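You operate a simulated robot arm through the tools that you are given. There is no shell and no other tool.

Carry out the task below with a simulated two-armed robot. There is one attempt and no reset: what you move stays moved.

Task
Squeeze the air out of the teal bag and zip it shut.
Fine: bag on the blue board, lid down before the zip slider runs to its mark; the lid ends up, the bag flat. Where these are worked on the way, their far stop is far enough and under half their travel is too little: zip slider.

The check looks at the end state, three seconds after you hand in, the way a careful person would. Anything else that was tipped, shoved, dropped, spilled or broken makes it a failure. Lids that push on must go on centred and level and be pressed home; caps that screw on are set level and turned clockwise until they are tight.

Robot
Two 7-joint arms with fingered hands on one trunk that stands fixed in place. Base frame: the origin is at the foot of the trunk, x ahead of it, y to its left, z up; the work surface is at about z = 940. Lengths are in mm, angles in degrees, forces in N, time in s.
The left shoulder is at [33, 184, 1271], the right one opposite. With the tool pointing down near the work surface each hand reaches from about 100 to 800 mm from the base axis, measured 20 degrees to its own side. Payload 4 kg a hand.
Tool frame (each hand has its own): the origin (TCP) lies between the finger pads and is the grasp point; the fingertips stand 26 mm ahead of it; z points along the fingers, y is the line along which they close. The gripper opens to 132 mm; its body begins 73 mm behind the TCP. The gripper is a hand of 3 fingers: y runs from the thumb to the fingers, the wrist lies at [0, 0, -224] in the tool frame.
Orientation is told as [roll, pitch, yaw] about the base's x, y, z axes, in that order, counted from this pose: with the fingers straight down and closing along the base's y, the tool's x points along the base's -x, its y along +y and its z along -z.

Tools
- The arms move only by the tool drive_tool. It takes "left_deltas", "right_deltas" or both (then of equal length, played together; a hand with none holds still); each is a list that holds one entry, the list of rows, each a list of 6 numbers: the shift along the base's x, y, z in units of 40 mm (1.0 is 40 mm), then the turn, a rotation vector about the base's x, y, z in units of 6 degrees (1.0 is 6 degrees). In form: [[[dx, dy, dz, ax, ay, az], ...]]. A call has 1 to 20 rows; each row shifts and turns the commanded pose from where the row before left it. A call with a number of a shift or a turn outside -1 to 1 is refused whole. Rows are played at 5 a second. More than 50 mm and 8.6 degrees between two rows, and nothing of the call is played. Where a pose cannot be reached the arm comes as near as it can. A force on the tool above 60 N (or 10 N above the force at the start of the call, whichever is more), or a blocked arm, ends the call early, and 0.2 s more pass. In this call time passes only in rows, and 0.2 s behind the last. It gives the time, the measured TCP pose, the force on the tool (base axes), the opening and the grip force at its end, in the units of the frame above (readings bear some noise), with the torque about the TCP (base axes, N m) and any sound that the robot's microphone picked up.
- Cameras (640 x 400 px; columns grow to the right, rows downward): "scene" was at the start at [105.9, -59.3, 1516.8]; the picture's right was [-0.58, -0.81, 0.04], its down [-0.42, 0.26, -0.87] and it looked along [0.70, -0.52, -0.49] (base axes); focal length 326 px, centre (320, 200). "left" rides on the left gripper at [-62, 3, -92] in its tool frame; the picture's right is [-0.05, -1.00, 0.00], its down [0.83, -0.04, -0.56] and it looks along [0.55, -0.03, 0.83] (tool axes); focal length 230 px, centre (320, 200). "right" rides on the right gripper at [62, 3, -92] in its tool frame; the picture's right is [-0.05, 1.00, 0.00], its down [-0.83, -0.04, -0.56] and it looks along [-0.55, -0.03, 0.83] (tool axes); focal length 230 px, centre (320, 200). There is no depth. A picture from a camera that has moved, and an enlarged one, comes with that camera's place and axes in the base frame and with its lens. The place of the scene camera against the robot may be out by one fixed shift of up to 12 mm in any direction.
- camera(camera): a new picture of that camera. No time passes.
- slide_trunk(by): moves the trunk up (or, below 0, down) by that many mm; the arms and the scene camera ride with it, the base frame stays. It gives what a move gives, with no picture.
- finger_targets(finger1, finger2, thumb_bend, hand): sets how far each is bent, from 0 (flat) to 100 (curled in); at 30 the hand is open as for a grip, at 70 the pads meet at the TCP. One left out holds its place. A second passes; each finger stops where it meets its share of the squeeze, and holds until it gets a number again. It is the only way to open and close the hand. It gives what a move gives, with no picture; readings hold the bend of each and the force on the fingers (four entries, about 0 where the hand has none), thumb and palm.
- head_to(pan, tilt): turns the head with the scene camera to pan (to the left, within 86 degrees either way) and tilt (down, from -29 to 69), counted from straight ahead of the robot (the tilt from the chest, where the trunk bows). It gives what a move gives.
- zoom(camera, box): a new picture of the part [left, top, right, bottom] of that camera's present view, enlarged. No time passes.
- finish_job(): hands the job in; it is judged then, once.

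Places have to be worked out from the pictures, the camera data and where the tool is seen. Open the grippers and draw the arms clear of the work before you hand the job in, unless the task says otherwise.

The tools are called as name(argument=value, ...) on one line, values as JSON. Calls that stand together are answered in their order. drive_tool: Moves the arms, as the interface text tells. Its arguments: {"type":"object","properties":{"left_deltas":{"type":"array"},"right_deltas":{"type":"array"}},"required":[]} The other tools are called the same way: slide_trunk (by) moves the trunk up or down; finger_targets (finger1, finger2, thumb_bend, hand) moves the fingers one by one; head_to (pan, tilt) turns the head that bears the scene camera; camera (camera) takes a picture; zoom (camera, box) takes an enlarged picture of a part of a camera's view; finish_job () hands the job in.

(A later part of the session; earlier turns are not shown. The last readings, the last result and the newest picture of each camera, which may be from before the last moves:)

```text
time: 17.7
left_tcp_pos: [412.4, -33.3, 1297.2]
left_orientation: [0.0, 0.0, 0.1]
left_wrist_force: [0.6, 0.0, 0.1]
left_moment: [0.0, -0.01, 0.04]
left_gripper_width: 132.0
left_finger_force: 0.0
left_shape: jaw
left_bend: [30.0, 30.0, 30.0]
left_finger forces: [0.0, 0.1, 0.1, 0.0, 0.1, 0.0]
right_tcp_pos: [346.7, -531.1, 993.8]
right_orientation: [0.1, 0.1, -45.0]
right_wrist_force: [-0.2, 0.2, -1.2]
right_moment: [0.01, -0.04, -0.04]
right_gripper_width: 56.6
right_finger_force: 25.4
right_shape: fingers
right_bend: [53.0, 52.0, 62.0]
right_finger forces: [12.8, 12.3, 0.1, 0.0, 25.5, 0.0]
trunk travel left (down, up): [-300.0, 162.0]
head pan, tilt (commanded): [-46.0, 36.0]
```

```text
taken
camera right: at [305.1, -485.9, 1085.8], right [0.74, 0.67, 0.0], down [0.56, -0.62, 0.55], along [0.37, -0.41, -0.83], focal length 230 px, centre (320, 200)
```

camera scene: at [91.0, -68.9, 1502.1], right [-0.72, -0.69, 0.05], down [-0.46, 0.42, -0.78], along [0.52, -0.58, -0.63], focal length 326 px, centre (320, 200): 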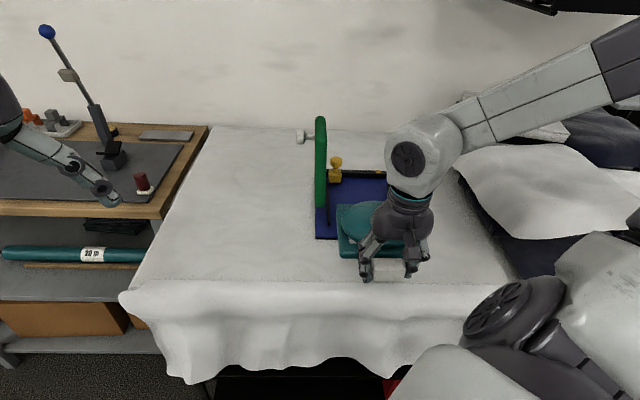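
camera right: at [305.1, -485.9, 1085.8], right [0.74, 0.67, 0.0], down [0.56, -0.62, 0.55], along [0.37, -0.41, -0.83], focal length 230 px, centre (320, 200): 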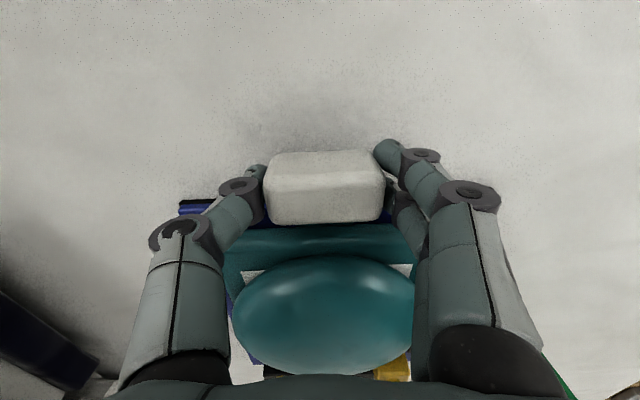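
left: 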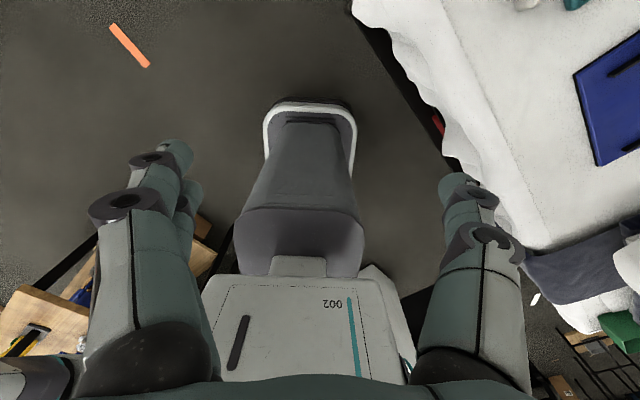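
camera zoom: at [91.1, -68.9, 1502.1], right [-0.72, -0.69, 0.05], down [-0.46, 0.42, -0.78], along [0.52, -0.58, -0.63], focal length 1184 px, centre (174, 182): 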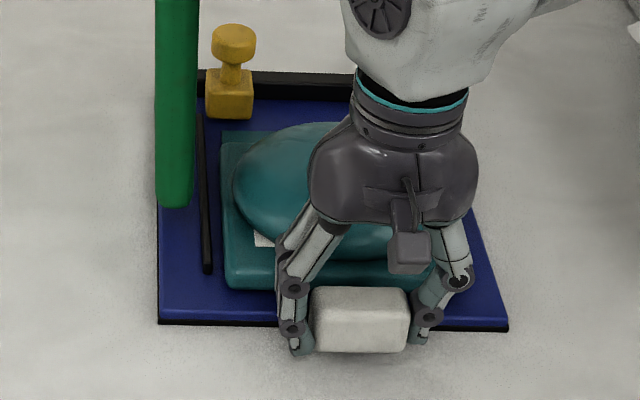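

The far end now rests on the board, since the moment dropped to about zero, and the bag sits between the bars. I lower the near end a little and slide forward 16 mm, to just short of the slider, to check for resistance.

drive_tool(right_deltas=[[[0, 0, -0.1, 0, 0, 0], [0.07, -0.07, -0.05, 0, 0, 0], [0.1, -0.1, 0, 0, 0, 0], [0.1, -0.1, 0, 0, 0, 0], [0, 0, 0, 0, 0, 0]]])

zoom(camera="scene", box=[300, 140, 400, 220])

zoom(camera="scene", box=[300, 170, 420, 260])

```text
time: 18.9
left_tcp_pos: [412.1, -31.8, 1297.6]
left_orientation: [0.0, -0.1, 0.0]
left_wrist_force: [0.6, -0.3, -0.2]
left_moment: [0.04, -0.02, 0.01]
left_gripper_width: 132.1
left_finger_force: 0.0
left_shape: jaw
left_bend: [30.0, 30.0, 30.0]
left_finger forces: [0.0, 0.0, 0.1, 0.1, 0.0, 0.0]
right_tcp_pos: [357.9, -543.5, 987.4]
right_orientation: [0.0, 0.0, -45.1]
right_wrist_force: [0.2, 0.3, 0.1]
right_moment: [0.02, -0.07, 0.02]
right_gripper_width: 56.7
right_finger_force: 24.9
right_shape: fingers
right_bend: [53.0, 52.0, 62.0]
right_finger forces: [12.5, 12.8, 0.0, 0.0, 25.3, 0.0]
trunk travel left (down, up): [-300.0, 162.0]
head pan, tilt (commanded): [-46.0, 36.0]
```

```text
5.00 times, centred on (350, 180) of scene
camera zoom: at [90.8, -68.7, 1502.1], right [-0.72, -0.69, 0.05], down [-0.46, 0.42, -0.78], along [0.52, -0.58, -0.62], focal length 1628 px, centre (170, 300)
```

zoom: 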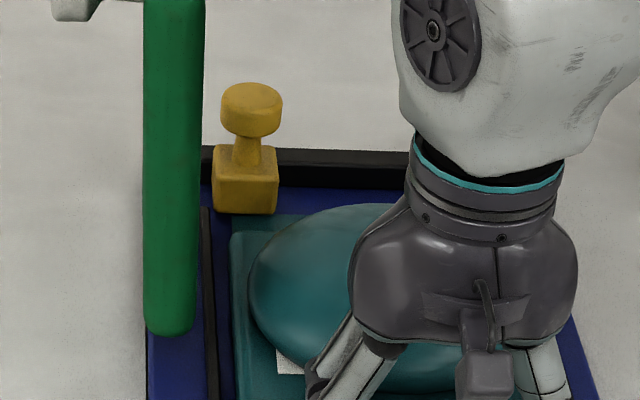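

```text
4.44 times, centred on (360, 215) of scene
camera zoom: at [90.8, -68.7, 1502.1], right [-0.72, -0.69, 0.05], down [-0.46, 0.42, -0.78], along [0.52, -0.58, -0.62], focal length 1447 px, centre (142, 133)
```

zoom: 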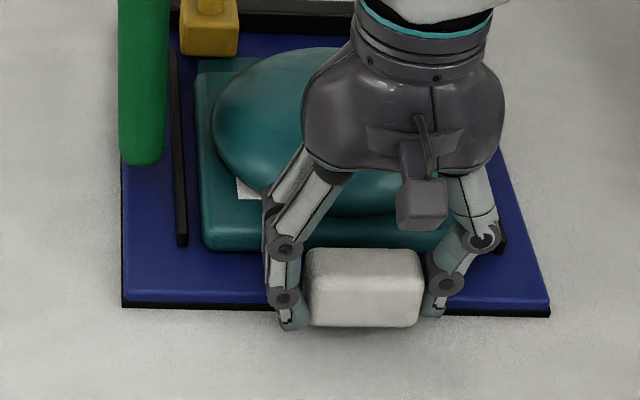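

The strip's far end is at the slider's near face and there is no force yet. The left gap looks wider than the right, and wider still at the far end, so I check with the hand camera before correcting.

zoom(camera="right", box=[150, 180, 310, 400])

zoom(camera="right", box=[330, 180, 490, 400])

zoom(camera="scene", box=[380, 190, 420, 250])

```text
1.82 times, centred on (230, 290) of right
camera zoom: at [315.6, -497.2, 1080.6], right [0.74, 0.67, 0.0], down [0.56, -0.62, 0.56], along [0.37, -0.41, -0.83], focal length 418 px, centre (484, 36)
```

zoom: 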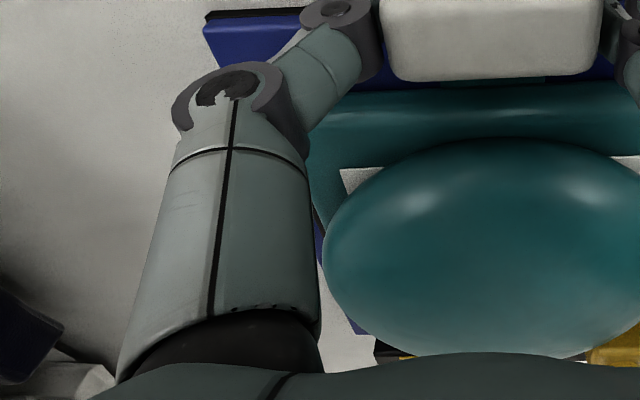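

```text
1.82 times, centred on (410, 290) of right
camera zoom: at [315.6, -497.2, 1080.6], right [0.74, 0.67, 0.0], down [0.56, -0.62, 0.56], along [0.37, -0.41, -0.83], focal length 418 px, centre (156, 36)
```

zoom: 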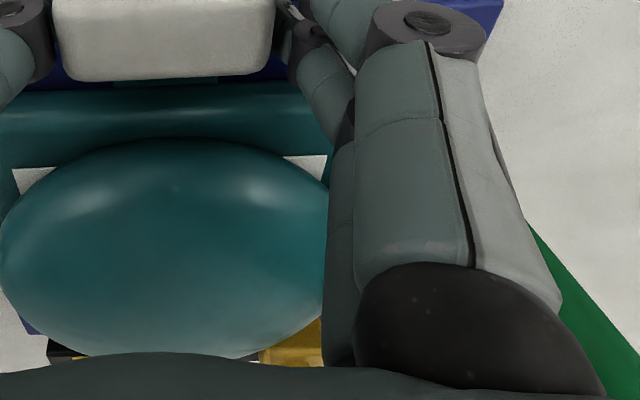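

```text
6.67 times, centred on (400, 220) of scene
camera zoom: at [90.8, -68.7, 1502.1], right [-0.72, -0.69, 0.05], down [-0.46, 0.42, -0.78], along [0.52, -0.58, -0.62], focal length 2170 px, centre (-213, 67)
```

zoom: 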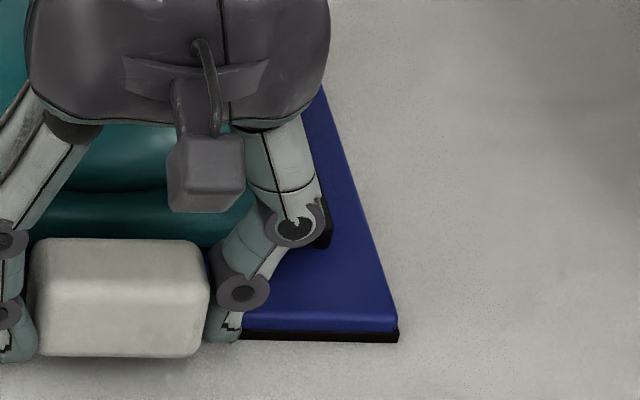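

The left gap grows from about 7 mm at the near end to 13 mm at the far end, so the bag is turned about 1.5° clockwise. I turn it back by 1.5° with a small sideways shift.

drive_tool(right_deltas=[[[0.01, 0.01, 0, 0, 0, 0.13], [0.01, 0.01, 0, 0, 0, 0.12], [0, 0, 0, 0, 0, 0]]])

zoom(camera="scene", box=[300, 140, 400, 220])

zoom(camera="scene", box=[300, 170, 420, 260])

```text
time: 19.7
left_tcp_pos: [412.3, -32.6, 1297.3]
left_orientation: [0.1, 0.0, -0.1]
left_wrist_force: [0.2, -0.4, 0.4]
left_moment: [0.0, -0.01, 0.01]
left_gripper_width: 131.8
left_finger_force: 0.1
left_shape: jaw
left_bend: [30.0, 30.0, 30.0]
left_finger forces: [0.1, 0.0, 0.1, 0.1, 0.1, 0.1]
right_tcp_pos: [358.2, -543.1, 988.8]
right_orientation: [0.0, -0.1, -43.5]
right_wrist_force: [-1.3, -1.1, 0.3]
right_moment: [-0.01, -0.05, -0.13]
right_gripper_width: 56.9
right_finger_force: 25.5
right_shape: fingers
right_bend: [53.0, 52.0, 62.0]
right_finger forces: [12.8, 12.3, 0.0, 0.0, 25.3, 0.0]
trunk travel left (down, up): [-300.0, 162.0]
head pan, tilt (commanded): [-46.0, 36.0]
```

```text
5.00 times, centred on (350, 180) of scene
camera zoom: at [90.9, -69.0, 1502.1], right [-0.72, -0.69, 0.05], down [-0.46, 0.42, -0.78], along [0.52, -0.58, -0.63], focal length 1628 px, centre (170, 300)
```

zoom: 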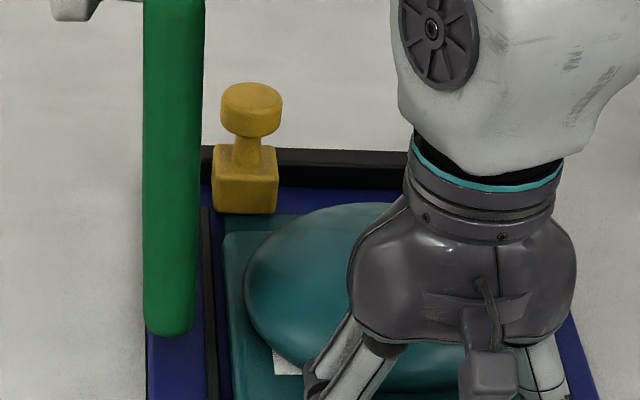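

```text
4.44 times, centred on (360, 215) of scene
camera zoom: at [90.9, -69.0, 1502.1], right [-0.72, -0.69, 0.05], down [-0.46, 0.42, -0.78], along [0.52, -0.58, -0.63], focal length 1447 px, centre (142, 133)
```

zoom: 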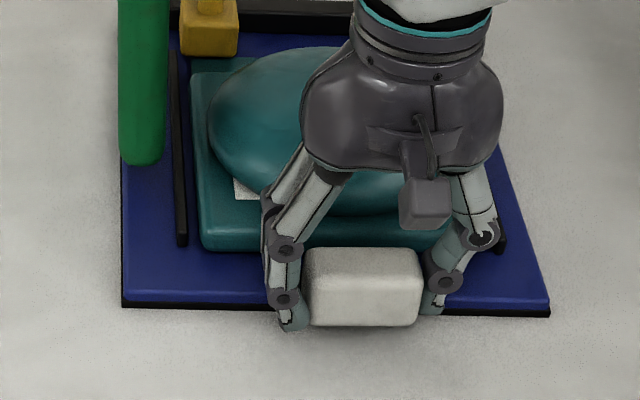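

The gaps now look even at about 6 mm along the left bar. I push forward 8 mm to find out whether the strip slips under the slider.

drive_tool(right_deltas=[[[0.05, -0.05, 0, 0, 0, 0], [0.05, -0.05, 0, 0, 0, 0], [0.05, -0.05, 0, 0, 0, 0], [0, 0, 0, 0, 0, 0]]])

zoom(camera="scene", box=[320, 150, 380, 210])

```text
time: 20.7
left_tcp_pos: [412.2, -32.4, 1297.6]
left_orientation: [0.0, 0.0, 0.0]
left_wrist_force: [0.9, -0.8, 0.6]
left_moment: [-0.02, 0.0, 0.01]
left_gripper_width: 132.0
left_finger_force: 0.1
left_shape: jaw
left_bend: [30.0, 30.0, 30.0]
left_finger forces: [0.0, 0.1, 0.0, 0.0, 0.1, 0.0]
right_tcp_pos: [366.4, -547.5, 988.5]
right_orientation: [-0.1, 0.0, -43.5]
right_wrist_force: [0.6, 0.3, -0.6]
right_moment: [0.0, -0.08, 0.03]
right_gripper_width: 56.8
right_finger_force: 24.6
right_shape: fingers
right_bend: [53.0, 52.0, 62.0]
right_finger forces: [12.4, 12.7, 0.0, 0.1, 25.1, 0.0]
trunk travel left (down, up): [-300.0, 162.0]
head pan, tilt (commanded): [-46.0, 36.0]
```

```text
6.67 times, centred on (350, 180) of scene
camera zoom: at [90.8, -68.7, 1502.1], right [-0.72, -0.69, 0.05], down [-0.46, 0.42, -0.78], along [0.52, -0.58, -0.62], focal length 2170 px, centre (120, 333)
```

zoom: 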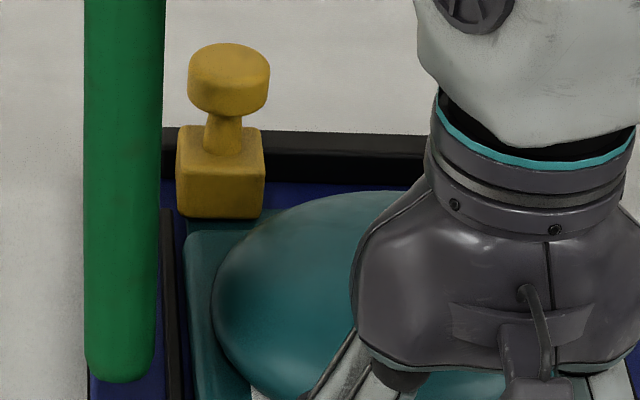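

There is no resistance and the strip is sliding under the slider. I push on another 14 mm in small steps and watch the force.

drive_tool(right_deltas=[[[0.06, -0.06, 0, 0, 0, 0], [0.06, -0.06, 0, 0, 0, 0], [0.06, -0.06, 0, 0, 0, 0], [0.06, -0.06, 0, 0, 0, 0], [0, 0, 0, 0, 0, 0]]])

zoom(camera="scene", box=[320, 150, 380, 210])

zoom(camera="scene", box=[300, 170, 420, 260])

```text
time: 21.9
left_tcp_pos: [411.6, -32.1, 1297.5]
left_orientation: [0.0, 0.0, 0.0]
left_wrist_force: [-0.3, 0.0, 0.1]
left_moment: [-0.01, -0.01, -0.01]
left_gripper_width: 132.1
left_finger_force: 0.0
left_shape: jaw
left_bend: [30.0, 30.0, 30.0]
left_finger forces: [0.0, 0.0, 0.1, 0.0, 0.0, 0.1]
right_tcp_pos: [374.7, -557.7, 989.2]
right_orientation: [0.0, 0.0, -43.6]
right_wrist_force: [-1.3, 0.3, -1.2]
right_moment: [-0.04, -0.03, 0.03]
right_gripper_width: 56.6
right_finger_force: 25.0
right_shape: fingers
right_bend: [53.0, 52.0, 62.0]
right_finger forces: [12.4, 12.8, 0.0, 0.0, 25.2, 0.0]
trunk travel left (down, up): [-300.0, 162.0]
head pan, tilt (commanded): [-46.0, 36.0]
```

```text
6.67 times, centred on (350, 180) of scene
camera zoom: at [90.8, -68.8, 1502.1], right [-0.72, -0.69, 0.05], down [-0.46, 0.42, -0.78], along [0.52, -0.58, -0.62], focal length 2170 px, centre (120, 333)
```

zoom: 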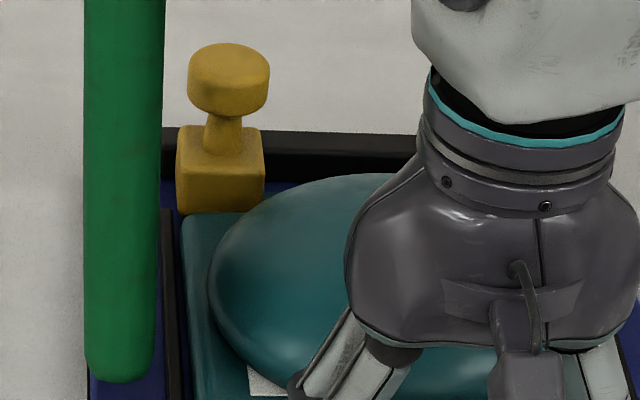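

```text
4.44 times, centred on (360, 215) of scene
camera zoom: at [90.8, -68.8, 1502.1], right [-0.72, -0.69, 0.05], down [-0.46, 0.42, -0.78], along [0.52, -0.58, -0.62], focal length 1447 px, centre (142, 133)
```

zoom: 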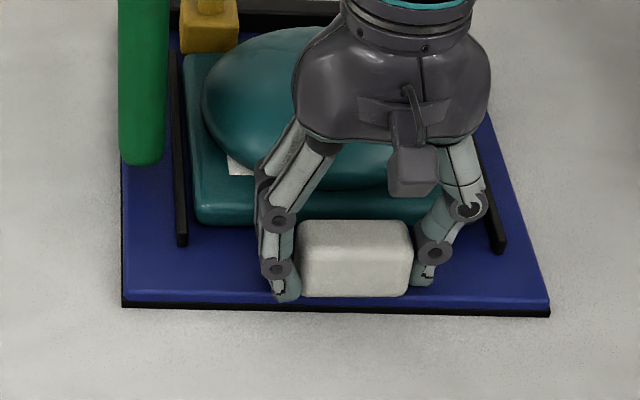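

The bag body's far edge is a few millimetres short of the slider and the block is now over the board. I push 3 mm more, nudge 1.5 mm away from the left bar, and lower the near end flat.

drive_tool(right_deltas=[[[0.025, -0.08, 0, 0, 0, 0], [0, 0, -0.05, 0, 0, 0], [0, 0, -0.05, 0, 0, 0], [0, 0, 0, 0, 0, 0]]])

zoom(camera="scene", box=[300, 170, 420, 260])

camera(camera="right")

```text
time: 22.9
left_tcp_pos: [412.0, -32.1, 1298.3]
left_orientation: [0.0, -0.1, 0.1]
left_wrist_force: [0.2, 0.4, -0.9]
left_moment: [0.03, 0.01, -0.01]
left_gripper_width: 131.7
left_finger_force: 0.1
left_shape: jaw
left_bend: [30.0, 30.0, 30.0]
left_finger forces: [0.1, 0.1, 0.0, 0.1, 0.1, 0.1]
right_tcp_pos: [373.9, -560.4, 985.5]
right_orientation: [0.0, -0.1, -43.5]
right_wrist_force: [0.9, 0.4, 8.4]
right_moment: [0.32, -0.38, 0.1]
right_gripper_width: 56.8
right_finger_force: 25.1
right_shape: fingers
right_bend: [53.0, 53.0, 62.0]
right_finger forces: [12.8, 13.1, 0.0, 0.0, 24.9, 0.0]
trunk travel left (down, up): [-300.0, 162.0]
head pan, tilt (commanded): [-46.0, 36.0]
```

```text
4.44 times, centred on (360, 215) of scene
camera zoom: at [90.4, -68.0, 1502.3], right [-0.72, -0.69, 0.05], down [-0.46, 0.42, -0.78], along [0.52, -0.58, -0.62], focal length 1447 px, centre (142, 133)
```

zoom: 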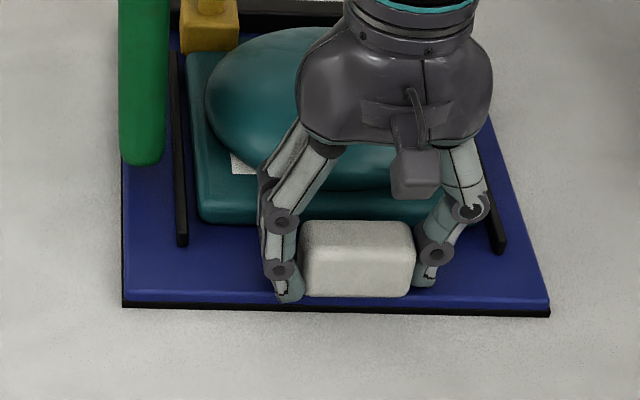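

```text
taken
camera right: at [331.4, -515.3, 1077.4], right [0.72, 0.69, 0.0], down [0.57, -0.6, 0.56], along [0.38, -0.4, -0.83], focal length 230 px, centre (320, 200)
```

right: 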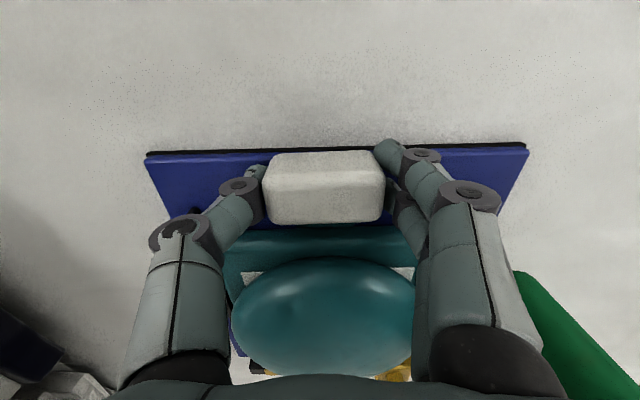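

The board now carries the bag; the tool feels 8 N upward. I ease off by 1 mm, open the hand partway, and then look.

drive_tool(right_deltas=[[[0, 0, 0.03, 0, 0, 0], [0, 0, 0, 0, 0, 0]]])

finger_targets(hand="right", finger1=40, finger2=40, thumb_bend=40)

camera(camera="right")

zoom(camera="scene", box=[300, 140, 420, 260])

```text
time: 23.5
left_tcp_pos: [411.9, -30.5, 1298.3]
left_orientation: [0.0, 0.1, -0.1]
left_wrist_force: [0.6, 0.6, -0.4]
left_moment: [0.01, 0.01, -0.02]
left_gripper_width: 131.7
left_finger_force: 0.1
left_shape: jaw
left_bend: [30.0, 30.0, 30.0]
left_finger forces: [0.0, 0.1, 0.1, 0.0, 0.0, 0.0]
right_tcp_pos: [374.0, -560.5, 986.7]
right_orientation: [0.0, -0.1, -43.5]
right_wrist_force: [2.4, 1.2, 4.9]
right_moment: [0.28, -0.39, 0.05]
right_gripper_width: 56.9
right_finger_force: 25.4
right_shape: fingers
right_bend: [53.0, 53.0, 62.0]
right_finger forces: [13.2, 13.0, 0.0, 0.0, 24.3, 0.0]
trunk travel left (down, up): [-300.0, 162.0]
head pan, tilt (commanded): [-46.0, 36.0]
```

```text
time: 24.5
left_tcp_pos: [413.0, -33.2, 1298.0]
left_orientation: [-0.1, 0.0, -0.1]
left_wrist_force: [0.0, -0.8, -1.0]
left_moment: [-0.01, 0.02, 0.04]
left_gripper_width: 132.0
left_finger_force: 0.1
left_shape: jaw
left_bend: [30.0, 30.0, 30.0]
left_finger forces: [0.0, 0.0, 0.1, 0.0, 0.0, 0.1]
right_tcp_pos: [374.1, -561.6, 985.1]
right_orientation: [0.1, 0.1, -43.6]
right_wrist_force: [1.0, -0.6, 1.0]
right_moment: [0.0, -0.01, 0.0]
right_gripper_width: 101.0
right_finger_force: 0.0
right_shape: fingers
right_bend: [40.0, 40.0, 40.0]
right_finger forces: [0.0, 0.1, 0.0, 0.0, 0.1, 0.0]
trunk travel left (down, up): [-300.0, 162.0]
head pan, tilt (commanded): [-46.0, 36.0]
```

```text
taken
camera right: at [331.2, -516.0, 1077.0], right [0.72, 0.69, 0.0], down [0.57, -0.6, 0.56], along [0.38, -0.4, -0.83], focal length 230 px, centre (320, 200)
```

right: 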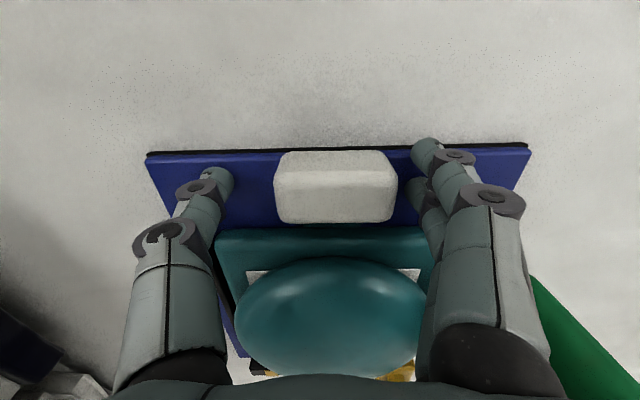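

```text
3.33 times, centred on (360, 200) of scene
camera zoom: at [91.1, -69.0, 1502.1], right [-0.72, -0.69, 0.05], down [-0.46, 0.42, -0.78], along [0.52, -0.58, -0.63], focal length 1085 px, centre (187, 200)
```

zoom: 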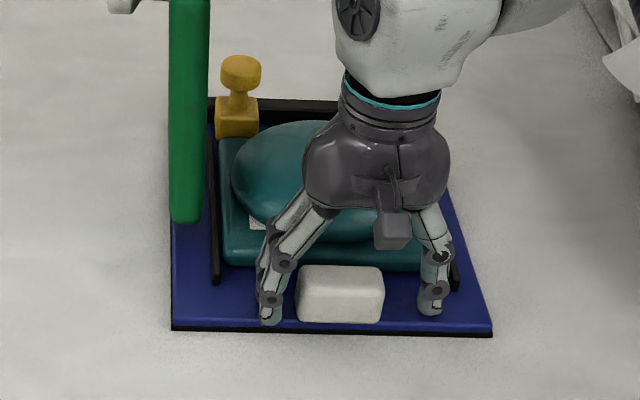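

The bag is released and resting on the board. I raise the hand straight up and back to view the placement.

drive_tool(right_deltas=[[[0, 0, 0.5, 0, 0, 0], [0, 0, 0.9, 0, 0, 0], [0, 0, 0.9, 0, 0, 0], [-0.2, 0.2, 0.9, 0, 0, 0], [-0.4, 0.4, 0.9, 0, 0, 0], [-0.4, 0.4, 0.9, 0, 0, 0], [-0.4, 0.4, 0.9, 0, 0, -0.12], [-0.4, 0.4, 0.9, 0, 0, -0.13]]])

camera(camera="right")

zoom(camera="scene", box=[290, 110, 430, 250])

```text
time: 26.3
left_tcp_pos: [411.9, -33.6, 1297.9]
left_orientation: [0.0, -0.2, 0.0]
left_wrist_force: [-0.8, 0.1, -0.2]
left_moment: [0.01, -0.03, -0.01]
left_gripper_width: 132.1
left_finger_force: 0.1
left_shape: jaw
left_bend: [30.0, 30.0, 30.0]
left_finger forces: [0.0, 0.0, 0.0, 0.0, 0.0, 0.0]
right_tcp_pos: [301.8, -486.5, 1258.6]
right_orientation: [0.0, 0.0, -45.0]
right_wrist_force: [-0.6, 0.2, 0.1]
right_moment: [0.0, 0.04, 0.01]
right_gripper_width: 100.9
right_finger_force: 0.1
right_shape: fingers
right_bend: [40.0, 40.0, 40.0]
right_finger forces: [0.1, 0.0, 0.0, 0.0, 0.1, 0.0]
trunk travel left (down, up): [-300.0, 162.0]
head pan, tilt (commanded): [-46.0, 36.0]
```

```text
taken
camera right: at [259.1, -440.2, 1350.2], right [0.74, 0.67, 0.0], down [0.56, -0.62, 0.56], along [0.37, -0.41, -0.83], focal length 230 px, centre (320, 200)
```

right: 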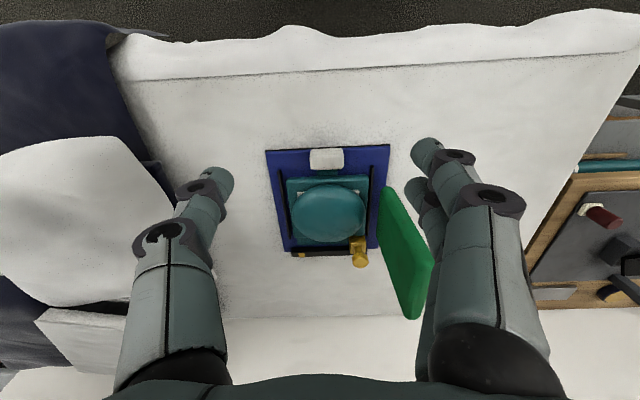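

```text
2.86 times, centred on (360, 180) of scene
camera zoom: at [89.2, -68.1, 1502.3], right [-0.72, -0.69, 0.05], down [-0.46, 0.42, -0.78], along [0.52, -0.58, -0.62], focal length 930 px, centre (206, 257)
```

zoom: 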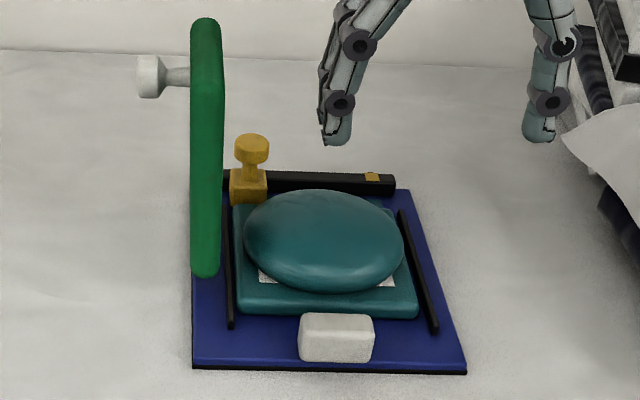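

zoom(camera="right", box=[255, 135, 405, 275])

zoom(camera="scene", box=[330, 150, 410, 230])

```text
2.86 times, centred on (330, 205) of right
camera zoom: at [259.1, -440.2, 1350.2], right [0.74, 0.67, 0.0], down [0.56, -0.62, 0.56], along [0.37, -0.41, -0.83], focal length 657 px, centre (291, 186)
```

zoom: 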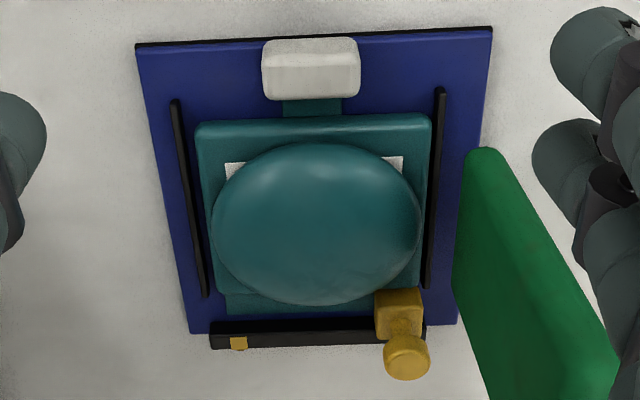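

```text
5.00 times, centred on (370, 190) of scene
camera zoom: at [89.2, -68.1, 1502.3], right [-0.72, -0.69, 0.05], down [-0.46, 0.42, -0.78], along [0.52, -0.58, -0.62], focal length 1628 px, centre (70, 250)
```

zoom: 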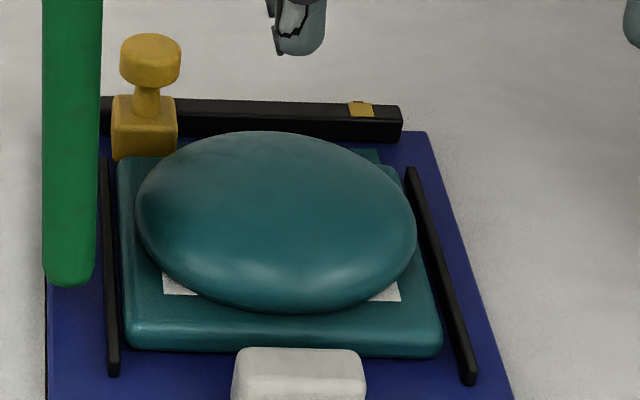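

The bag sits between the bars with its strip under the slider. Combining both cameras, I put the lid at u 705–840 with its bottom edge near z ≈ 1000, its top near 1175, and a slight outward lean. Its knob is near u 772, v 15–36, z ≈ 1146. I turn the hand 90° so that it closes along the hinge axis, staying high and clear.

drive_tool(right_deltas=[[[0.1, 0.03, 0.1, 0, 0, 0.98], [0.2, 0.06, 0.1, 0, 0, 0.98], [0.3, 0.1, 0.1, 0, 0, 0.98], [0.3, 0.1, 0.1, 0, 0, 0.98], [0.3, 0.1, 0.1, 0, 0, 0.98], [0.3, 0.1, 0.1, 0, 0, 0.98], [0.3, 0.1, 0, 0, 0, 0.98], [0.3, 0.1, 0, 0, 0, 0.98], [0.3, 0.1, 0, 0, 0, 0.98], [0.3, 0.1, 0, 0, 0, 0.98], [0.3, 0.1, 0, 0, 0, 0.98], [0.3, 0.1, 0, 0, 0, 0.98], [0.3, 0.1, 0, 0, 0, 0.98], [0.3, 0.1, 0, 0, 0, 0.98], [0.29, 0.14, 0, 0, 0, 0.98], [0, 0, 0, 0, 0, 0.3]]])

camera(camera="scene")

camera(camera="right")

```text
time: 29.7
left_tcp_pos: [412.7, -33.1, 1297.6]
left_orientation: [0.0, 0.1, 0.0]
left_wrist_force: [-0.5, -0.6, -0.4]
left_moment: [-0.01, -0.02, 0.01]
left_gripper_width: 132.1
left_finger_force: 0.0
left_shape: jaw
left_bend: [30.0, 30.0, 30.0]
left_finger forces: [0.0, 0.1, 0.0, 0.0, 0.1, 0.0]
right_tcp_pos: [469.8, -432.9, 1280.3]
right_orientation: [0.1, -0.1, 45.2]
right_wrist_force: [-0.5, 0.1, -0.6]
right_moment: [-0.02, -0.03, -0.01]
right_gripper_width: 101.0
right_finger_force: 0.0
right_shape: fingers
right_bend: [40.0, 40.0, 40.0]
right_finger forces: [0.1, 0.1, 0.1, 0.0, 0.1, 0.0]
trunk travel left (down, up): [-300.0, 162.0]
head pan, tilt (commanded): [-46.0, 36.0]
```

```text
taken
camera scene: at [90.6, -68.9, 1502.1], right [-0.72, -0.69, 0.05], down [-0.46, 0.42, -0.78], along [0.52, -0.58, -0.62], focal length 326 px, centre (320, 200)
```

scene: 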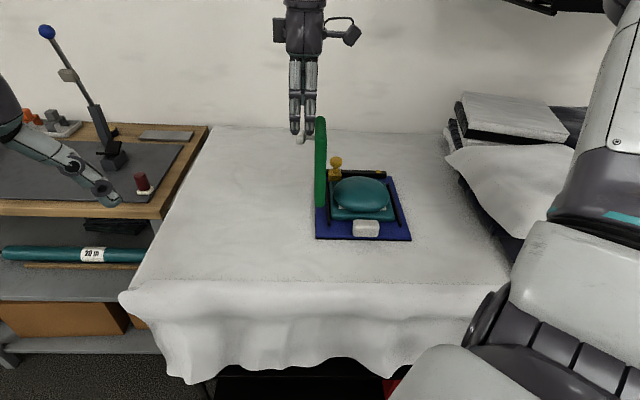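

```text
taken
camera right: at [424.2, -472.9, 1374.3], right [-0.67, 0.74, 0.0], down [0.62, 0.56, 0.56], along [0.41, 0.37, -0.83], focal length 230 px, centre (320, 200)
```

right: 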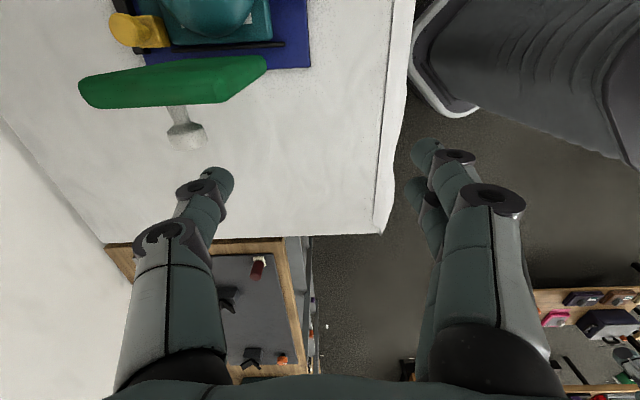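

Yaw +45° works, and the cameras agree on the knob: axis at u ≈ 767, z ≈ 1150, with its head at v ≈ 16–35. I move above it at z ≈ 1230 with the hand open across it.

drive_tool(right_deltas=[[[0.4, -0.4, -0.1, 0, 0, 0], [0.6, -0.6, -0.3, 0, 0, 0], [0.6, -0.6, -0.4, 0, 0, 0], [0.4, -0.4, -0.3, 0, 0, 0], [0.28, -0.22, -0.2, 0, 0, 0], [0, 0, 0, 0, 0, 0]]])

camera(camera="right")

zoom(camera="scene", box=[260, 60, 400, 240])

```text
time: 31.1
left_tcp_pos: [411.7, -33.2, 1298.5]
left_orientation: [-0.1, -0.1, 0.0]
left_wrist_force: [-0.1, -0.5, 0.2]
left_moment: [0.0, 0.03, 0.01]
left_gripper_width: 132.0
left_finger_force: 0.0
left_shape: jaw
left_bend: [30.0, 30.0, 30.0]
left_finger forces: [0.0, 0.0, 0.0, 0.0, 0.0, 0.0]
right_tcp_pos: [561.7, -522.8, 1231.2]
right_orientation: [0.0, 0.0, 45.0]
right_wrist_force: [0.2, -0.9, 0.2]
right_moment: [0.0, 0.02, 0.02]
right_gripper_width: 101.0
right_finger_force: 0.0
right_shape: fingers
right_bend: [40.0, 40.0, 40.0]
right_finger forces: [0.0, 0.0, 0.1, 0.1, 0.0, 0.1]
trunk travel left (down, up): [-300.0, 162.0]
head pan, tilt (commanded): [-46.0, 36.0]
```

```text
taken
camera right: at [515.5, -563.6, 1323.9], right [-0.67, 0.74, 0.0], down [0.62, 0.56, 0.56], along [0.41, 0.37, -0.83], focal length 230 px, centre (320, 200)
```

right: 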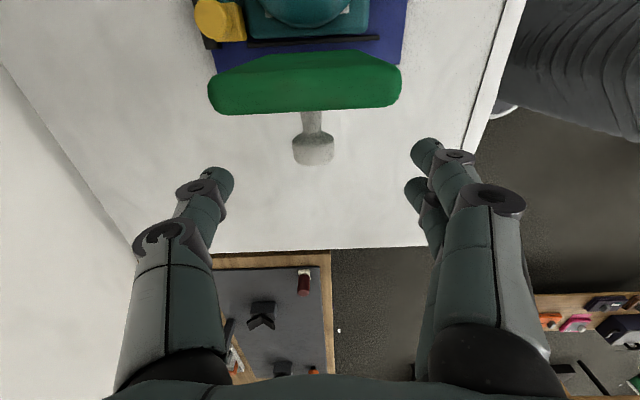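

```text
2.22 times, centred on (330, 150) of scene
camera zoom: at [90.7, -68.7, 1502.2], right [-0.72, -0.69, 0.05], down [-0.46, 0.42, -0.78], along [0.52, -0.58, -0.62], focal length 724 px, centre (298, 311)
```

zoom: 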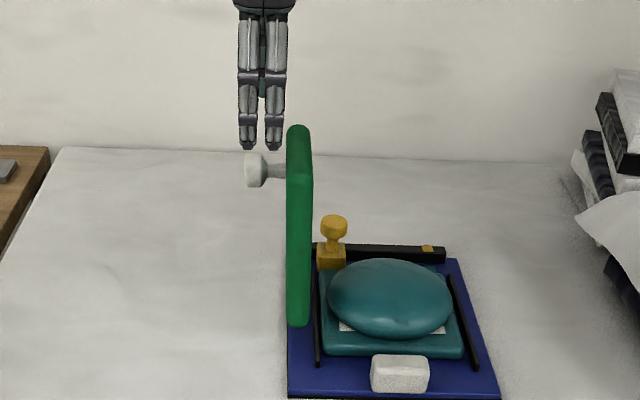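

The knob is about 5 mm farther along the hinge axis than the TCP and otherwise lined up. I correct for that and lower until the knob head sits between the finger pads at z ≈ 1150.

drive_tool(right_deltas=[[[0.115, -0.063, -0.4, 0, 0, 0], [0, 0, -0.5, 0, 0, 0], [0, 0, -0.5, 0, 0, 0], [0, 0, -0.4, 0, 0, 0], [0, 0, -0.2, 0, 0, 0], [0, 0, 0, 0, 0, 0]]])

camera(camera="right")

zoom(camera="scene", box=[270, 80, 370, 220])

```text
time: 32.5
left_tcp_pos: [413.1, -32.5, 1297.6]
left_orientation: [0.0, 0.0, 0.0]
left_wrist_force: [0.1, 0.7, 0.6]
left_moment: [0.03, 0.02, 0.02]
left_gripper_width: 131.7
left_finger_force: 0.0
left_shape: jaw
left_bend: [30.0, 30.0, 30.0]
left_finger forces: [0.0, 0.0, 0.1, 0.0, 0.0, 0.0]
right_tcp_pos: [564.7, -523.6, 1150.7]
right_orientation: [0.0, 0.1, 45.1]
right_wrist_force: [0.2, 0.1, 0.2]
right_moment: [-0.03, -0.01, -0.05]
right_gripper_width: 100.8
right_finger_force: 0.0
right_shape: fingers
right_bend: [40.0, 40.0, 40.0]
right_finger forces: [0.1, 0.1, 0.1, 0.0, 0.0, 0.1]
trunk travel left (down, up): [-300.0, 162.0]
head pan, tilt (commanded): [-46.0, 36.0]
```

```text
taken
camera right: at [518.6, -564.8, 1242.8], right [-0.67, 0.74, 0.0], down [0.62, 0.56, 0.56], along [0.41, 0.37, -0.83], focal length 230 px, centre (320, 200)
```

right: 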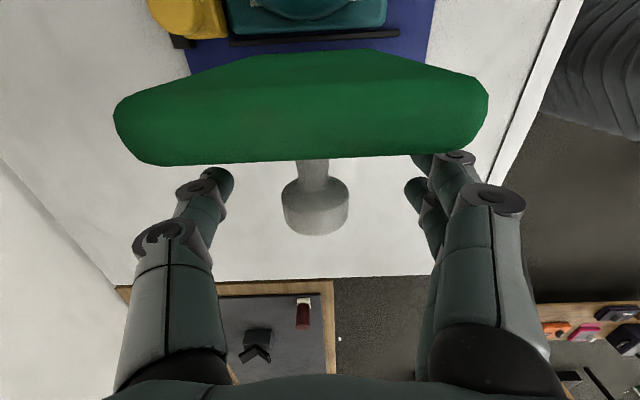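

```text
2.86 times, centred on (320, 150) of scene
camera zoom: at [91.0, -68.8, 1502.1], right [-0.72, -0.69, 0.05], down [-0.46, 0.42, -0.78], along [0.52, -0.58, -0.63], focal length 930 px, centre (320, 343)
```

zoom: 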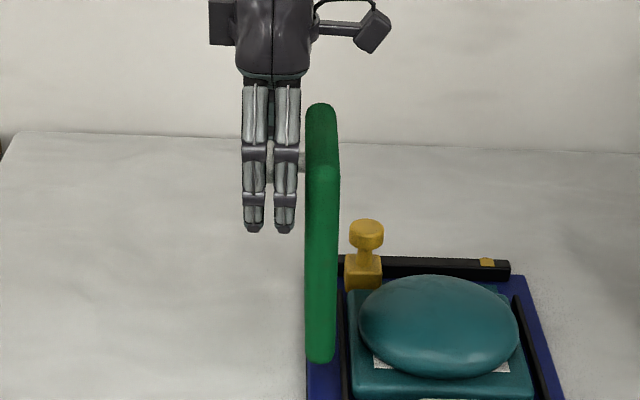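

The knob head is between the pads, centred to a few millimetres. I close the fingers only a little past contact to get a light hold.

finger_targets(hand="right", finger1=63, finger2=63, thumb_bend=63)

camera(camera="right")

zoom(camera="scene", box=[270, 80, 370, 220])

```text
time: 33.5
left_tcp_pos: [413.7, -32.7, 1297.1]
left_orientation: [-0.1, 0.1, 0.1]
left_wrist_force: [0.5, -0.3, 0.0]
left_moment: [-0.02, -0.01, -0.03]
left_gripper_width: 131.8
left_finger_force: 0.0
left_shape: jaw
left_bend: [30.0, 30.0, 30.0]
left_finger forces: [0.0, 0.1, 0.1, 0.0, 0.0, 0.1]
right_tcp_pos: [566.4, -524.1, 1151.0]
right_orientation: [0.0, 0.1, 45.1]
right_wrist_force: [1.9, -1.0, -1.5]
right_moment: [-0.02, 0.03, 0.02]
right_gripper_width: 28.0
right_finger_force: 1.1
right_shape: fingers
right_bend: [63.0, 63.0, 62.0]
right_finger forces: [0.0, 0.0, 0.1, 0.1, 2.0, 0.0]
trunk travel left (down, up): [-300.0, 162.0]
head pan, tilt (commanded): [-46.0, 36.0]
```

```text
taken
camera right: at [519.0, -565.2, 1242.6], right [-0.67, 0.74, 0.0], down [0.62, 0.56, 0.56], along [0.41, 0.37, -0.83], focal length 230 px, centre (320, 200)
```

right: 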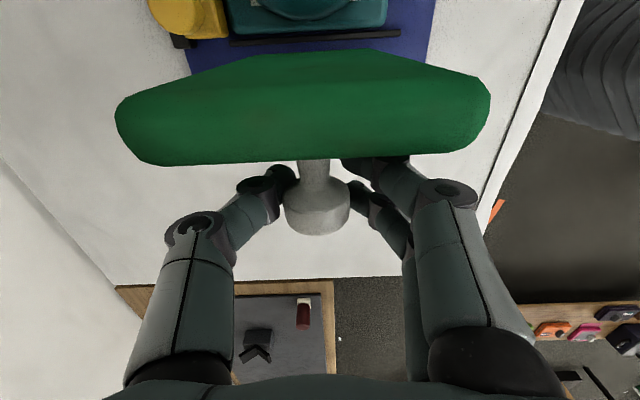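

```text
2.86 times, centred on (320, 150) of scene
camera zoom: at [91.4, -69.2, 1502.1], right [-0.72, -0.69, 0.05], down [-0.46, 0.42, -0.78], along [0.52, -0.58, -0.63], focal length 930 px, centre (320, 343)
```

zoom: 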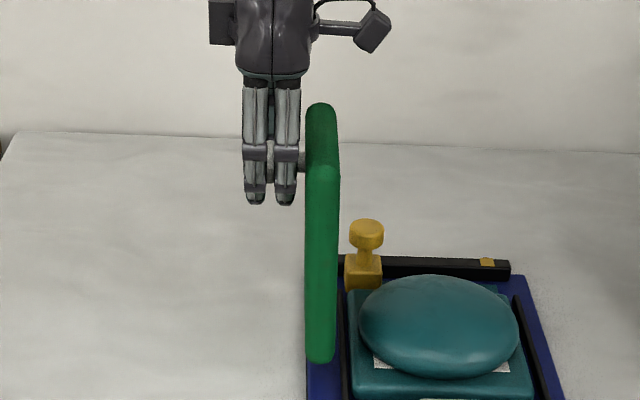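

The thumb touches lightly but the fingers aren't loaded yet. I close a little further to get a real but modest grip.

finger_targets(hand="right", finger1=68, finger2=68, thumb_bend=66)

zoom(camera="right", box=[220, 120, 440, 260])

```text
time: 34.5
left_tcp_pos: [414.1, -33.1, 1297.4]
left_orientation: [0.0, -0.1, 0.0]
left_wrist_force: [-0.3, -0.3, 0.1]
left_moment: [-0.01, 0.02, -0.02]
left_gripper_width: 132.0
left_finger_force: 0.0
left_shape: jaw
left_bend: [30.0, 30.0, 30.0]
left_finger forces: [0.0, 0.0, 0.0, 0.0, 0.0, 0.1]
right_tcp_pos: [565.5, -525.2, 1150.6]
right_orientation: [0.0, 0.0, 45.1]
right_wrist_force: [2.2, -2.2, 0.5]
right_moment: [0.0, 0.05, 0.02]
right_gripper_width: 19.6
right_finger_force: 3.6
right_shape: fingers
right_bend: [68.0, 66.0, 64.0]
right_finger forces: [0.0, 1.5, 0.1, 0.0, 5.1, 0.0]
trunk travel left (down, up): [-300.0, 162.0]
head pan, tilt (commanded): [-46.0, 36.0]
```

```text
2.86 times, centred on (330, 190) of right
camera zoom: at [519.3, -565.4, 1242.3], right [-0.67, 0.74, 0.0], down [0.62, 0.56, 0.56], along [0.41, 0.37, -0.83], focal length 657 px, centre (291, 229)
```

zoom: 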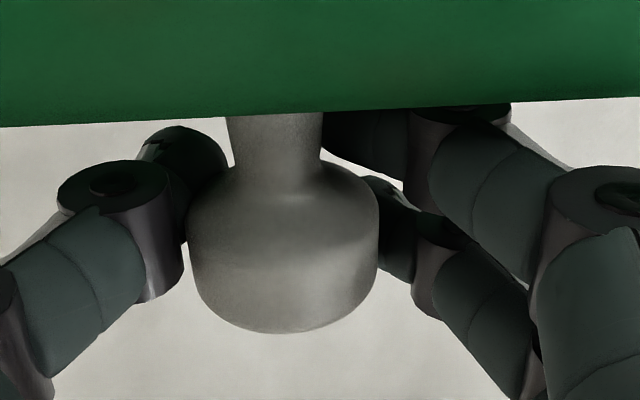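

The zoom shows one finger beside the neck and the head centred about 9 mm farther out. I open slightly, move 9 mm outward, and close on the head itself.

finger_targets(hand="right", finger1=54, finger2=54, thumb_bend=54)

drive_tool(right_deltas=[[[0.16, 0.16, 0, 0, 0, 0], [0, 0, 0, 0, 0, 0]]])

finger_targets(hand="right", finger1=65, finger2=65, thumb_bend=65)

zoom(camera="right", box=[220, 120, 440, 260])

zoom(camera="scene", box=[270, 80, 370, 220])

```text
time: 35.5
left_tcp_pos: [412.6, -31.7, 1297.1]
left_orientation: [0.0, 0.0, -0.1]
left_wrist_force: [-0.2, -0.3, -0.1]
left_moment: [-0.01, 0.0, 0.0]
left_gripper_width: 131.8
left_finger_force: 0.1
left_shape: jaw
left_bend: [30.0, 30.0, 30.0]
left_finger forces: [0.1, 0.1, 0.0, 0.0, 0.1, 0.0]
right_tcp_pos: [564.6, -523.5, 1149.9]
right_orientation: [0.0, -0.1, 45.0]
right_wrist_force: [0.1, 0.4, -0.1]
right_moment: [0.0, 0.01, 0.01]
right_gripper_width: 53.9
right_finger_force: 0.1
right_shape: fingers
right_bend: [54.0, 54.0, 54.0]
right_finger forces: [0.0, 0.0, 0.1, 0.0, 0.0, 0.0]
trunk travel left (down, up): [-300.0, 162.0]
head pan, tilt (commanded): [-46.0, 36.0]
```

```text
time: 36.1
left_tcp_pos: [413.4, -33.3, 1298.1]
left_orientation: [0.1, 0.0, 0.0]
left_wrist_force: [1.2, -0.4, 0.4]
left_moment: [0.01, -0.01, -0.01]
left_gripper_width: 132.0
left_finger_force: 0.0
left_shape: jaw
left_bend: [30.0, 30.0, 30.0]
left_finger forces: [0.0, 0.1, 0.0, 0.0, 0.0, 0.1]
right_tcp_pos: [571.1, -517.8, 1150.2]
right_orientation: [0.0, -0.1, 45.0]
right_wrist_force: [-0.2, 0.2, 0.0]
right_moment: [-0.01, 0.0, 0.01]
right_gripper_width: 53.9
right_finger_force: 0.0
right_shape: fingers
right_bend: [54.0, 54.0, 54.0]
right_finger forces: [0.1, 0.1, 0.0, 0.0, 0.1, 0.1]
trunk travel left (down, up): [-300.0, 162.0]
head pan, tilt (commanded): [-46.0, 36.0]
```

```text
time: 37.1
left_tcp_pos: [413.4, -33.2, 1298.2]
left_orientation: [0.1, 0.0, 0.0]
left_wrist_force: [0.2, -0.5, 0.2]
left_moment: [0.0, 0.03, 0.02]
left_gripper_width: 131.7
left_finger_force: 0.1
left_shape: jaw
left_bend: [30.0, 30.0, 30.0]
left_finger forces: [0.0, 0.0, 0.1, 0.1, 0.0, 0.0]
right_tcp_pos: [572.1, -517.0, 1149.7]
right_orientation: [0.0, 0.0, 45.1]
right_wrist_force: [2.9, -2.6, -1.1]
right_moment: [-0.01, -0.03, 0.02]
right_gripper_width: 23.1
right_finger_force: 1.5
right_shape: fingers
right_bend: [65.0, 65.0, 64.0]
right_finger forces: [0.1, 0.0, 0.1, 0.0, 3.4, 0.0]
trunk travel left (down, up): [-300.0, 162.0]
head pan, tilt (commanded): [-46.0, 36.0]
```

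```text
2.86 times, centred on (330, 190) of right
camera zoom: at [525.3, -559.2, 1241.6], right [-0.67, 0.74, 0.0], down [0.62, 0.56, 0.56], along [0.41, 0.37, -0.83], focal length 657 px, centre (291, 229)
```

zoom: 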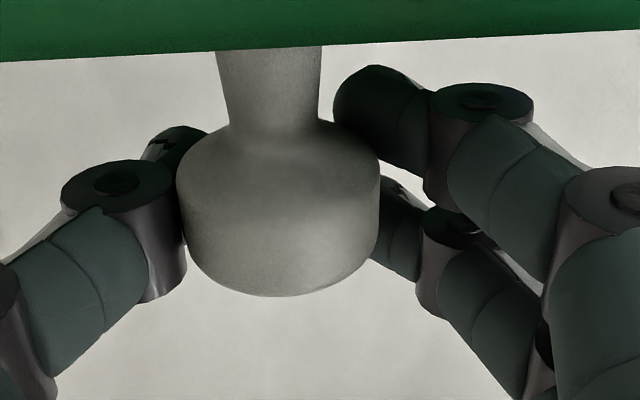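

```text
2.86 times, centred on (320, 150) of scene
camera zoom: at [91.5, -69.4, 1502.1], right [-0.72, -0.69, 0.05], down [-0.46, 0.42, -0.78], along [0.52, -0.58, -0.63], focal length 930 px, centre (320, 343)
```

zoom: 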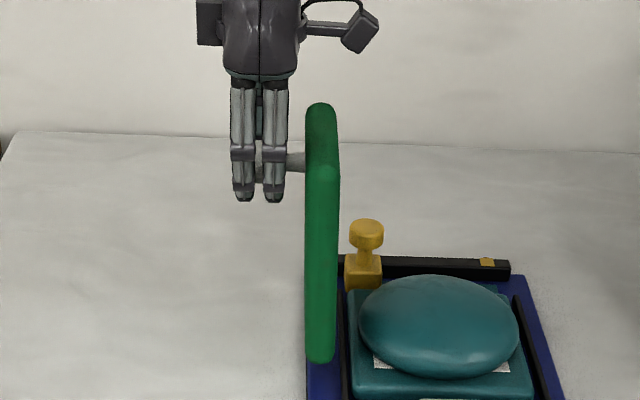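

Only the thumb is touching, so the knob sits slightly toward the thumb side. I shift 3 mm that way and close for an even grip.

drive_tool(right_deltas=[[[0.053, -0.053, 0, 0, 0, 0], [0, 0, 0, 0, 0, 0]]])

finger_targets(hand="right", finger1=69, finger2=69, thumb_bend=66)

zoom(camera="right", box=[220, 120, 440, 260])

```text
time: 37.7
left_tcp_pos: [412.5, -33.2, 1297.5]
left_orientation: [0.0, -0.1, 0.0]
left_wrist_force: [-0.1, 0.5, -1.3]
left_moment: [0.01, 0.0, -0.01]
left_gripper_width: 131.8
left_finger_force: 0.0
left_shape: jaw
left_bend: [30.0, 30.0, 30.0]
left_finger forces: [0.1, 0.0, 0.1, 0.0, 0.0, 0.0]
right_tcp_pos: [573.3, -519.7, 1149.0]
right_orientation: [0.1, 0.0, 45.1]
right_wrist_force: [-0.8, 0.5, 0.5]
right_moment: [-0.01, 0.01, 0.02]
right_gripper_width: 22.2
right_finger_force: 0.2
right_shape: fingers
right_bend: [64.0, 65.0, 64.0]
right_finger forces: [0.9, 0.0, 0.0, 0.1, 1.1, 0.0]
trunk travel left (down, up): [-300.0, 162.0]
head pan, tilt (commanded): [-46.0, 36.0]
```

```text
time: 38.7
left_tcp_pos: [411.7, -33.3, 1298.0]
left_orientation: [0.0, 0.0, 0.0]
left_wrist_force: [0.5, 0.5, 0.1]
left_moment: [-0.03, 0.01, 0.01]
left_gripper_width: 131.9
left_finger_force: 0.1
left_shape: jaw
left_bend: [30.0, 30.0, 30.0]
left_finger forces: [0.0, 0.0, 0.0, 0.1, 0.0, 0.0]
right_tcp_pos: [573.4, -519.2, 1148.7]
right_orientation: [0.0, 0.0, 45.0]
right_wrist_force: [-1.9, 1.6, -0.7]
right_moment: [0.07, 0.02, -0.01]
right_gripper_width: 20.6
right_finger_force: 3.4
right_shape: fingers
right_bend: [65.0, 68.0, 65.0]
right_finger forces: [3.7, 1.0, 0.0, 0.0, 2.3, 0.1]
trunk travel left (down, up): [-300.0, 162.0]
head pan, tilt (commanded): [-46.0, 36.0]
```

```text
2.86 times, centred on (330, 190) of right
camera zoom: at [527.1, -560.9, 1241.3], right [-0.67, 0.74, 0.0], down [0.62, 0.56, 0.56], along [0.41, 0.37, -0.83], focal length 657 px, centre (291, 229)
```

zoom: 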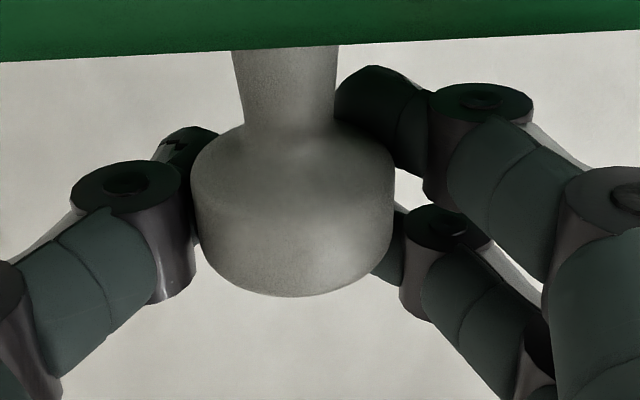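

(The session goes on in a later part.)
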